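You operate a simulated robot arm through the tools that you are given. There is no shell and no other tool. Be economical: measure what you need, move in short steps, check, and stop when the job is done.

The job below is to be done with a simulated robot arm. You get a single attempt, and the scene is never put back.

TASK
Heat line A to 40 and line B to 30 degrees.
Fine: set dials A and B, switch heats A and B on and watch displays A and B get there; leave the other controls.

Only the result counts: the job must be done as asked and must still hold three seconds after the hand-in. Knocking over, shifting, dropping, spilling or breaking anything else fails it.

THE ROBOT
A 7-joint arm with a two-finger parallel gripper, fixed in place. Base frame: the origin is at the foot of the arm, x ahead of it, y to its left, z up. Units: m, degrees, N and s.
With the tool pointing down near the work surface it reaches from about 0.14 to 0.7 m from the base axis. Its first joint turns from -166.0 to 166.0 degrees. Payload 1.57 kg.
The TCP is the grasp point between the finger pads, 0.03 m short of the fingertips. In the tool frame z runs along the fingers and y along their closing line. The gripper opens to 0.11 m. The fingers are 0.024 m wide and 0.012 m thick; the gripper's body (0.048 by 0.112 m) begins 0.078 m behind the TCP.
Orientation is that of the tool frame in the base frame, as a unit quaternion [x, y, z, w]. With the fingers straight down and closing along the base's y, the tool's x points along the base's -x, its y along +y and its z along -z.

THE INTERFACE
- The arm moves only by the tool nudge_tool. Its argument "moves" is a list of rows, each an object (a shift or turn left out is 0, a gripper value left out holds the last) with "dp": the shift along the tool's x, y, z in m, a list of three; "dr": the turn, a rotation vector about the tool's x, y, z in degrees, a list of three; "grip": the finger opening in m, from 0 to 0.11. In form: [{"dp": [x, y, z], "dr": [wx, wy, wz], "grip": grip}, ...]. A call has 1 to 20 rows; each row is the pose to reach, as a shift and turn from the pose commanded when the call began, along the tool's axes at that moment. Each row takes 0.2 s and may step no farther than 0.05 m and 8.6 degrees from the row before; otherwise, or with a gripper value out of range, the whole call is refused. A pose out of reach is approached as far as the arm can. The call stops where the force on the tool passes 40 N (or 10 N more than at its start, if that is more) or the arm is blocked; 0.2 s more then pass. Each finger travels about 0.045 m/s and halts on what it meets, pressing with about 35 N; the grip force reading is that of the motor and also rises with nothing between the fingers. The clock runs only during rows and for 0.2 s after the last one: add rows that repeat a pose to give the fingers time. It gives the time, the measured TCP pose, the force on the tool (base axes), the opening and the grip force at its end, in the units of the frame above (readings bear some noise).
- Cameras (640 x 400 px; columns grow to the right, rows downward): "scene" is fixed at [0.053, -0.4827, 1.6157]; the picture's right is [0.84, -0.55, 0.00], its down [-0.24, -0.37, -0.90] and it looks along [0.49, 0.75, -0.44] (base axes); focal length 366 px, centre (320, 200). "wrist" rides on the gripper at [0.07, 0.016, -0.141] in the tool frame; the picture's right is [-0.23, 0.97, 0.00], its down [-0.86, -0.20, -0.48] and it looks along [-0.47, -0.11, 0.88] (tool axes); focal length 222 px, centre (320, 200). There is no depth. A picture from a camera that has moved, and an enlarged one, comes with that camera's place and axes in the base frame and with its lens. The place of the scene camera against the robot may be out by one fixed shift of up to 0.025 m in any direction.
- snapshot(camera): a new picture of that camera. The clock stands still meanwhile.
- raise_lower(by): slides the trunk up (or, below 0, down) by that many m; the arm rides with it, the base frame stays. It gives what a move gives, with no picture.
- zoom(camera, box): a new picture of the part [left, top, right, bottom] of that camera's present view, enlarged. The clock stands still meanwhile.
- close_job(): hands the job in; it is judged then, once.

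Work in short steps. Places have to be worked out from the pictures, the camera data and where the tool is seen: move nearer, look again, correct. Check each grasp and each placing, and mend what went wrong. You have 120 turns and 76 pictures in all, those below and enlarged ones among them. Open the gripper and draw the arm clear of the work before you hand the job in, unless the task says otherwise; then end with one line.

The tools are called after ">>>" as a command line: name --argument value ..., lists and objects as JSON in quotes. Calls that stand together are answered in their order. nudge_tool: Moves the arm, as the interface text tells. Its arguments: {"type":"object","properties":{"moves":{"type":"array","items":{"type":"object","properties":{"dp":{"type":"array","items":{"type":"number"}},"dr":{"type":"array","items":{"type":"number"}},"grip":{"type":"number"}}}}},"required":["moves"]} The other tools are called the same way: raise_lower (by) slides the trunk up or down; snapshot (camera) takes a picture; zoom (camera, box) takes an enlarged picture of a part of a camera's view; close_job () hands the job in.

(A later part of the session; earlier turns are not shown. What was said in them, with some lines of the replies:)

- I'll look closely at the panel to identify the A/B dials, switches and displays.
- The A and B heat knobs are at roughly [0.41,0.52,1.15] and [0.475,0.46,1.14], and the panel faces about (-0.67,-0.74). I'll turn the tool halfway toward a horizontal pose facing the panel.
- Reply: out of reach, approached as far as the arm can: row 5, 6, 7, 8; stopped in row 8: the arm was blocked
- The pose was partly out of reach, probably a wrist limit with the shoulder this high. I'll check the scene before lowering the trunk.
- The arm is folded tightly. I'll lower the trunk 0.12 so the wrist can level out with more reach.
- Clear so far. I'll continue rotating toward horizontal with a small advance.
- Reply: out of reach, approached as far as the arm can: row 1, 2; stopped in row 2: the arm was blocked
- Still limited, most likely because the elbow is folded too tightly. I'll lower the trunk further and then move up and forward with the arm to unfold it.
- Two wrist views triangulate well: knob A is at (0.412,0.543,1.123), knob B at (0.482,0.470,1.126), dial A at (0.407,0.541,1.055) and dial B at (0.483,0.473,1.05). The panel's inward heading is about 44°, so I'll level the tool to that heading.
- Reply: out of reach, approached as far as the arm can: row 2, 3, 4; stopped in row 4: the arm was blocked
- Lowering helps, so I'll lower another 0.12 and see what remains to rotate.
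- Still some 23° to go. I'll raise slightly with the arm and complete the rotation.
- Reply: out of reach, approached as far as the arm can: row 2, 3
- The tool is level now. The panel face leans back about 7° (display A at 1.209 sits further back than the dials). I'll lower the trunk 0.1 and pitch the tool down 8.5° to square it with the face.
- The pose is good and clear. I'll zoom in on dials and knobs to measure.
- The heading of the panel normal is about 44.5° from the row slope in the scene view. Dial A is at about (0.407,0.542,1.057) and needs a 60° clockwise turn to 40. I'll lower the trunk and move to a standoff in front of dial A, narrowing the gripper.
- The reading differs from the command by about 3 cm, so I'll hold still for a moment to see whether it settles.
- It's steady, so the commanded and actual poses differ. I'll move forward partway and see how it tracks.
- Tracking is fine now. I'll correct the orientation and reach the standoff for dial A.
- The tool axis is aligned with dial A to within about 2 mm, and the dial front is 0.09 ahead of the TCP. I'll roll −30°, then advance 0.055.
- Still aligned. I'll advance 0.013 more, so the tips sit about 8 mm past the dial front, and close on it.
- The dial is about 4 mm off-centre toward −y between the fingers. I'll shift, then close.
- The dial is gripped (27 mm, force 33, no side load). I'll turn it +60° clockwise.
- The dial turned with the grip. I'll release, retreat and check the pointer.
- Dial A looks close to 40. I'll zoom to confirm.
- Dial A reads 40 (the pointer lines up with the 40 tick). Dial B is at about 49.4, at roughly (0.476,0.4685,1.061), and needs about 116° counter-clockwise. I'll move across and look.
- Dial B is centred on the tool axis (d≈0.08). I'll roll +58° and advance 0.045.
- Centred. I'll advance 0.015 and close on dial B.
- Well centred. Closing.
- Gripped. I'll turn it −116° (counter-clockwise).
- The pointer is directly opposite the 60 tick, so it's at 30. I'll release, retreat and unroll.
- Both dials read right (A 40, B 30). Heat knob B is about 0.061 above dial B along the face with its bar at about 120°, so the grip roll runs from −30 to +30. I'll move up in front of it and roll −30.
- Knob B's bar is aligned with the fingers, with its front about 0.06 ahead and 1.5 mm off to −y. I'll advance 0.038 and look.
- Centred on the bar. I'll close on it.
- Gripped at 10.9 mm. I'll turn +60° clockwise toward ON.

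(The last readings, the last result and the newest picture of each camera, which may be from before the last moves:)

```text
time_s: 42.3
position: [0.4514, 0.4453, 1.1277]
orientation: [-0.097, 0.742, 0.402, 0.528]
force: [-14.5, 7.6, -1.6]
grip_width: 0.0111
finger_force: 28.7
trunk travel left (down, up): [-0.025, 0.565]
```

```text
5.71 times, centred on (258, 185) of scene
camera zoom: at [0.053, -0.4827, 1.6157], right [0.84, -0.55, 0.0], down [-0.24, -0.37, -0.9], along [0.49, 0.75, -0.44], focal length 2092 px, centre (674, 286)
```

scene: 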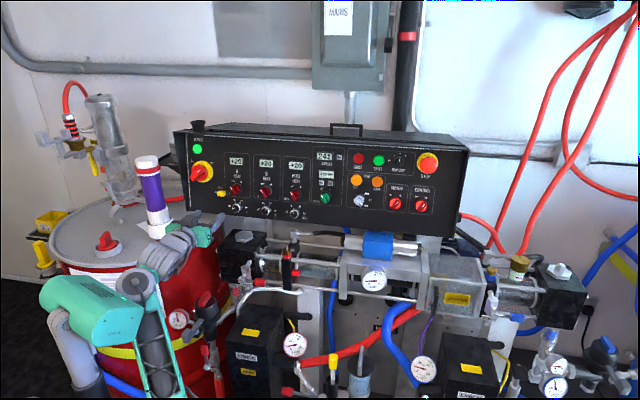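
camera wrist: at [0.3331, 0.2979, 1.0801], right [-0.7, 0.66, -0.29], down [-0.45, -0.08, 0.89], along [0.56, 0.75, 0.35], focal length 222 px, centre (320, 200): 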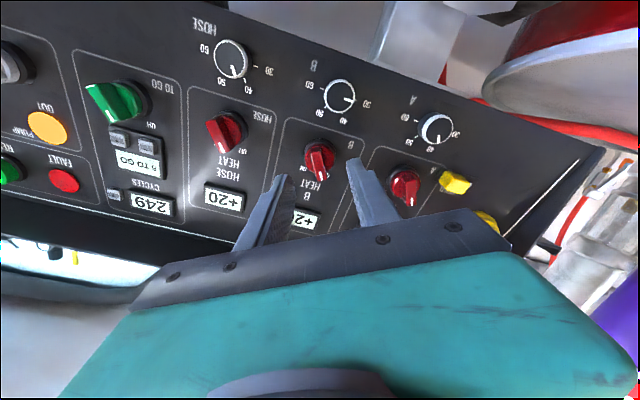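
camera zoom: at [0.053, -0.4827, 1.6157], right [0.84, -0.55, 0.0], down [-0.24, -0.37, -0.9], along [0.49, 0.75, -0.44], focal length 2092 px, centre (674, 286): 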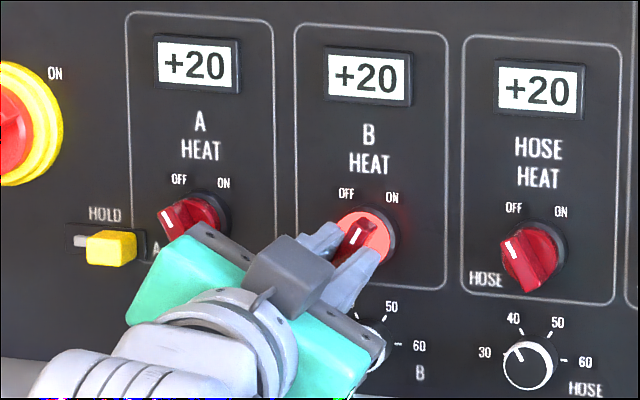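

The knob lights up, so B is ON. I'll release and back out, unrolling.

>>> nudge_tool --moves '[{"grip": 0.03}, {"grip": 0.03}, {"grip": 0.03}, {"dp": [0, 0, -0.02]}, {"dp": [0, 0, -0.045]}, {"dp": [0, 0, -0.045], "dr": [0, 0, -8]}, {"dp": [0, 0, -0.045], "dr": [0, 0, -16]}, {"dp": [0, 0, -0.045], "dr": [0, 0, -24]}, {"dp": [0, 0, -0.045], "dr": [0, 0, -30]}, {"dp": [0, 0, -0.045], "dr": [0, 0, -30]}]'

>>> zoom --camera "scene" --box '[210, 150, 306, 220]'

```text
time_s: 44.5
position: [0.4215, 0.412, 1.1313]
orientation: [-0.284, 0.693, 0.25, 0.614]
force: [0.1, -0.8, 0.7]
grip_width: 0.0301
finger_force: 0.1
trunk travel left (down, up): [-0.025, 0.565]
```

```text
5.71 times, centred on (258, 185) of scene
camera zoom: at [0.053, -0.4827, 1.6157], right [0.84, -0.55, 0.0], down [-0.24, -0.37, -0.9], along [0.49, 0.75, -0.44], focal length 2092 px, centre (674, 286)
```

zoom: 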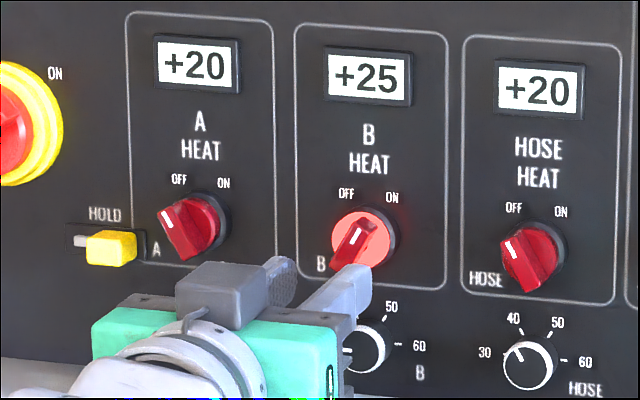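

B is heating (25). Now I'll move to knob A, 0.10 to the left, and roll −30.

>>> nudge_tool --moves '[{"dp": [0, 0.03, 0]}, {"dp": [0, 0.065, 0]}, {"dp": [0, 0.1005, 0]}, {"dp": [0, 0.1005, 0], "dr": [0, 0, -8]}, {"dp": [0, 0.1005, 0], "dr": [0, 0, -16]}, {"dp": [0, 0.1005, 0], "dr": [0, 0, -24]}, {"dp": [0, 0.1005, 0], "dr": [0, 0, -30]}, {"dp": [0, 0.1005, 0], "dr": [0, 0, -30]}]'

>>> zoom --camera "wrist" --box '[240, 120, 400, 220]'

```text
time_s: 46.3
position: [0.351, 0.4856, 1.1326]
orientation: [-0.454, 0.594, 0.084, 0.658]
force: [0.1, -0.1, 0.1]
grip_width: 0.0302
finger_force: 0.0
trunk travel left (down, up): [-0.025, 0.565]
```

```text
4.00 times, centred on (320, 170) of wrist
camera zoom: at [0.2603, 0.3656, 1.0815], right [-0.7, 0.66, -0.29], down [-0.45, -0.08, 0.89], along [0.56, 0.75, 0.35], focal length 888 px, centre (320, 320)
```

zoom: 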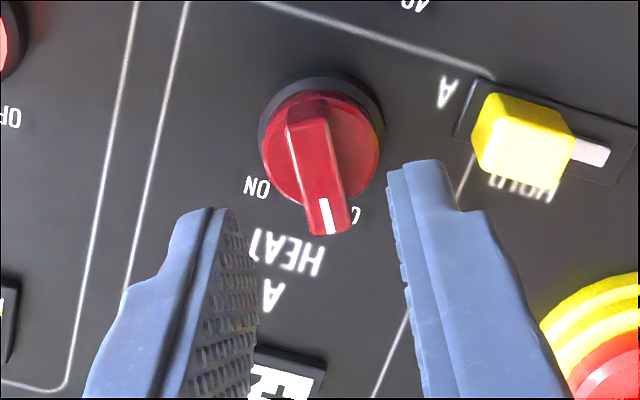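

The view matches knob B's, with the HOLD slider about 4 cm from the axis and clear. I'll advance 0.042.

>>> nudge_tool --moves '[{"dp": [0, -0.001, 0.015]}, {"dp": [0, -0.001, 0.03]}, {"dp": [0, -0.001, 0.042]}, {"dp": [0, -0.001, 0.042]}]'

>>> zoom --camera "wrist" --box '[240, 130, 400, 230]'

```text
time_s: 47.3
position: [0.3816, 0.5139, 1.1268]
orientation: [-0.455, 0.595, 0.085, 0.658]
force: [-0.6, 0.5, 0.6]
grip_width: 0.0301
finger_force: 0.0
trunk travel left (down, up): [-0.025, 0.565]
```

```text
4.00 times, centred on (320, 180) of wrist
camera zoom: at [0.2903, 0.3946, 1.0766], right [-0.7, 0.66, -0.29], down [-0.45, -0.08, 0.89], along [0.56, 0.75, 0.35], focal length 888 px, centre (320, 280)
```

zoom: 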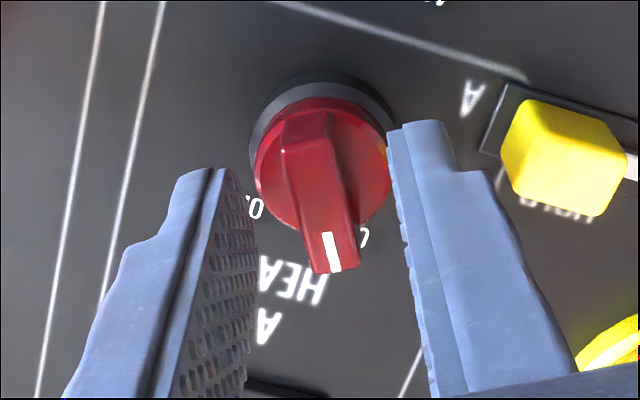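

Same as for B. I'll close and turn +60°.

>>> nudge_tool --moves '[{"dp": [0, 0, 0.003], "grip": 0.004}, {"dp": [0, 0, 0.003], "grip": 0.004}, {"dp": [0, 0, 0.003], "grip": 0.004}, {"dp": [0, 0, 0.003], "grip": 0.004}]'

>>> nudge_tool --moves '[{"dr": [0, 0, 8]}, {"dr": [0, 0, 16]}, {"dr": [0, 0, 24]}, {"dr": [0, 0, 32]}, {"dr": [0, 0, 40]}, {"dr": [0, 0, 48]}, {"dr": [0, 0, 56]}, {"dr": [0, 0, 60]}, {"dr": [0, 0, 60]}]'

>>> zoom --camera "wrist" --box '[240, 130, 400, 230]'

>>> zoom --camera "scene" --box '[210, 150, 306, 220]'

```text
time_s: 48.3
position: [0.3827, 0.5145, 1.1264]
orientation: [-0.454, 0.595, 0.085, 0.658]
force: [-1.4, -4.1, -2.9]
grip_width: 0.0114
finger_force: 29.1
trunk travel left (down, up): [-0.025, 0.565]
```

```text
time_s: 50.3
position: [0.3805, 0.5173, 1.1276]
orientation: [-0.096, 0.742, 0.402, 0.528]
force: [-8.0, 9.8, 0.1]
grip_width: 0.0112
finger_force: 29.4
trunk travel left (down, up): [-0.025, 0.565]
```

```text
4.00 times, centred on (320, 180) of wrist
camera zoom: at [0.2432, 0.449, 1.0926], right [-0.46, 0.58, 0.68], down [0.14, -0.71, 0.69], along [0.88, 0.41, 0.24], focal length 888 px, centre (320, 280)
```

zoom: 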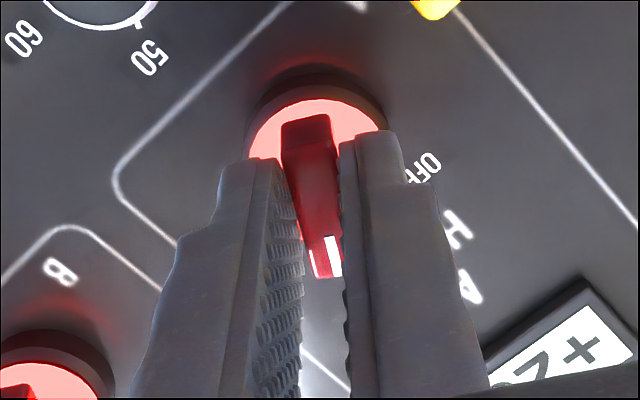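

```text
5.71 times, centred on (258, 185) of scene
camera zoom: at [0.053, -0.4827, 1.6157], right [0.84, -0.55, 0.0], down [-0.24, -0.37, -0.9], along [0.49, 0.75, -0.44], focal length 2092 px, centre (674, 286)
```

zoom: 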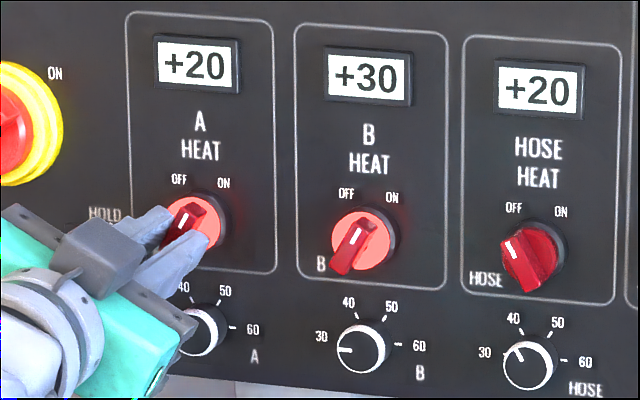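

B reads 30 and knob A is lit. I'll release, back away further, and let A heat.

>>> nudge_tool --moves '[{"grip": 0.03}, {"grip": 0.03}, {"grip": 0.03}, {"dp": [0, 0, -0.02]}, {"dp": [0, 0, -0.045]}, {"dp": [0, 0, -0.07]}, {"dp": [0, 0, -0.07], "dr": [0, 0, -8]}, {"dp": [0, 0, -0.07], "dr": [0, 0, -16]}, {"dp": [0, 0, -0.07], "dr": [0, 0, -24]}, {"dp": [0, 0, -0.07], "dr": [0, 0, -30], "grip": 0.06}, {"dp": [0, 0, -0.07], "dr": [0, 0, -30]}, {"dp": [0, 0, -0.07], "dr": [0, 0, -30]}]'

>>> zoom --camera "scene" --box '[190, 140, 318, 220]'

```text
time_s: 52.9
position: [0.3337, 0.4667, 1.1353]
orientation: [-0.285, 0.692, 0.252, 0.613]
force: [-0.2, -0.9, -0.6]
grip_width: 0.0598
finger_force: 0.0
trunk travel left (down, up): [-0.025, 0.565]
```

```text
5.00 times, centred on (254, 180) of scene
camera zoom: at [0.053, -0.4827, 1.6157], right [0.84, -0.55, 0.0], down [-0.24, -0.37, -0.9], along [0.49, 0.75, -0.44], focal length 1830 px, centre (650, 300)
```

zoom: 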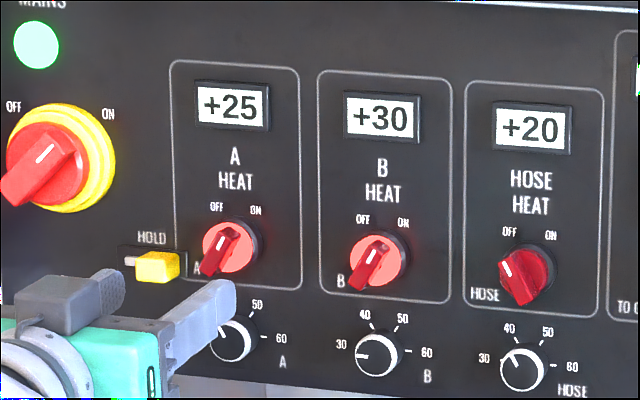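

A is at 25 and rising. I'll draw back along the tool axis and wait.

>>> nudge_tool --moves '[{"dp": [0, 0, -0.015]}, {"dp": [0, 0, -0.03]}, {"dp": [0, 0, -0.03]}, {"dp": [0, 0, -0.03]}, {"dp": [0, 0, -0.03]}, {"dp": [0, 0, -0.03]}, {"dp": [0, 0, -0.03]}, {"dp": [0, 0, -0.03]}, {"dp": [0, 0, -0.03]}, {"dp": [0, 0, -0.03]}, {"dp": [0, 0, -0.03]}, {"dp": [0, 0, -0.03]}, {"dp": [0, 0, -0.03]}, {"dp": [0, 0, -0.03]}, {"dp": [0, 0, -0.03]}, {"dp": [0, 0, -0.03]}, {"dp": [0, 0, -0.03]}, {"dp": [0, 0, -0.03]}, {"dp": [0, 0, -0.03]}, {"dp": [0, 0, -0.03]}]'

>>> nudge_tool --moves '[{"dp": [0, 0, 0]}, {"dp": [0, 0, 0]}, {"dp": [0, 0, 0]}, {"dp": [0, 0, 0]}, {"dp": [0, 0, 0]}, {"dp": [0, 0, 0]}, {"dp": [0, 0, 0]}, {"dp": [0, 0, 0]}, {"dp": [0, 0, 0]}, {"dp": [0, 0, 0]}, {"dp": [0, 0, 0]}, {"dp": [0, 0, 0]}, {"dp": [0, 0, 0]}, {"dp": [0, 0, 0]}, {"dp": [0, 0, 0]}, {"dp": [0, 0, 0]}, {"dp": [0, 0, 0]}, {"dp": [0, 0, 0]}, {"dp": [0, 0, 0]}, {"dp": [0, 0, 0]}]'

>>> zoom --camera "scene" --box '[190, 140, 318, 220]'

>>> snapshot --camera "scene"

```text
time_s: 57.1
position: [0.3123, 0.4471, 1.1395]
orientation: [-0.284, 0.693, 0.252, 0.613]
force: [0.4, -0.5, 0.8]
grip_width: 0.0599
finger_force: 0.1
trunk travel left (down, up): [-0.025, 0.565]
```

```text
time_s: 61.3
position: [0.3122, 0.4445, 1.1382]
orientation: [-0.285, 0.692, 0.253, 0.614]
force: [-0.1, 0.0, 0.4]
grip_width: 0.06
finger_force: 0.1
trunk travel left (down, up): [-0.025, 0.565]
```

```text
5.00 times, centred on (254, 180) of scene
camera zoom: at [0.053, -0.4827, 1.6157], right [0.84, -0.55, 0.0], down [-0.24, -0.37, -0.9], along [0.49, 0.75, -0.44], focal length 1830 px, centre (650, 300)
```

zoom: 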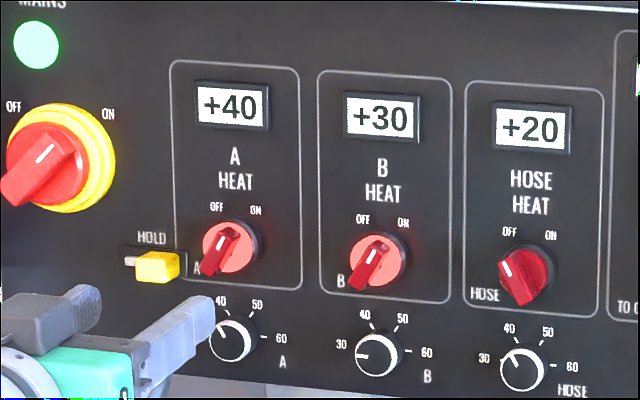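

```text
28 pictures are left
```

scene: 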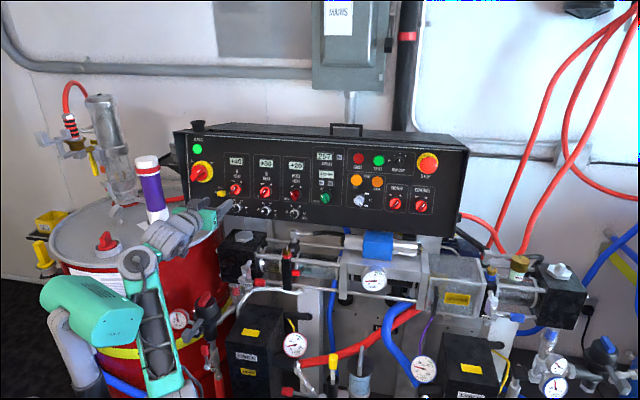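

Displays read A 40 and B 30, and the arm is clear. I'll wait a few seconds to confirm they hold steady.

>>> nudge_tool --moves '[{"grip": 0.11}, {"dp": [0, 0, 0]}, {"dp": [0, 0, 0]}, {"dp": [0, 0, 0]}, {"dp": [0, 0, 0]}, {"dp": [0, 0, 0]}, {"dp": [0, 0, 0]}, {"dp": [0, 0, 0]}, {"dp": [0, 0, 0]}, {"dp": [0, 0, 0]}, {"dp": [0, 0, 0]}, {"dp": [0, 0, 0]}, {"dp": [0, 0, 0]}, {"dp": [0, 0, 0]}, {"dp": [0, 0, 0]}, {"dp": [0, 0, 0]}, {"dp": [0, 0, 0]}, {"dp": [0, 0, 0]}, {"dp": [0, 0, 0]}, {"dp": [0, 0, 0]}]'

>>> zoom --camera "scene" --box '[190, 140, 318, 220]'

```text
time_s: 65.5
position: [0.3116, 0.4448, 1.1394]
orientation: [-0.284, 0.692, 0.252, 0.614]
force: [0.5, 0.7, 0.0]
grip_width: 0.1104
finger_force: 0.1
trunk travel left (down, up): [-0.025, 0.565]
```

```text
5.00 times, centred on (254, 180) of scene
camera zoom: at [0.053, -0.4827, 1.6157], right [0.84, -0.55, 0.0], down [-0.24, -0.37, -0.9], along [0.49, 0.75, -0.44], focal length 1830 px, centre (650, 300)
```

zoom: 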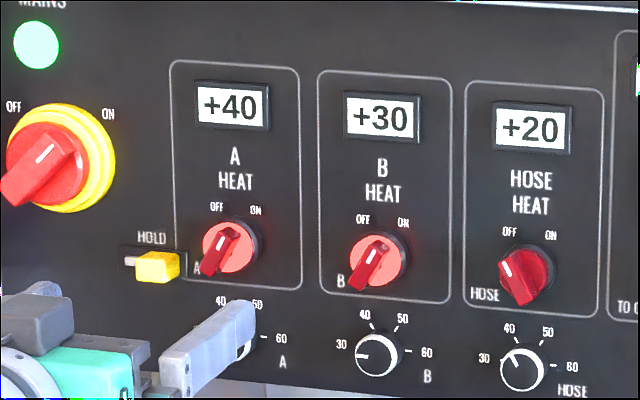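

The readings hold at 40 and 30, and the gripper is open and clear, so I'm handing in.

>>> close_job

```text
The job is handed in.
```

Line A is at 40 and line B at 30 degrees: both dials are set, both heats are on, both displays held steady before hand-in, and I left the other controls alone.
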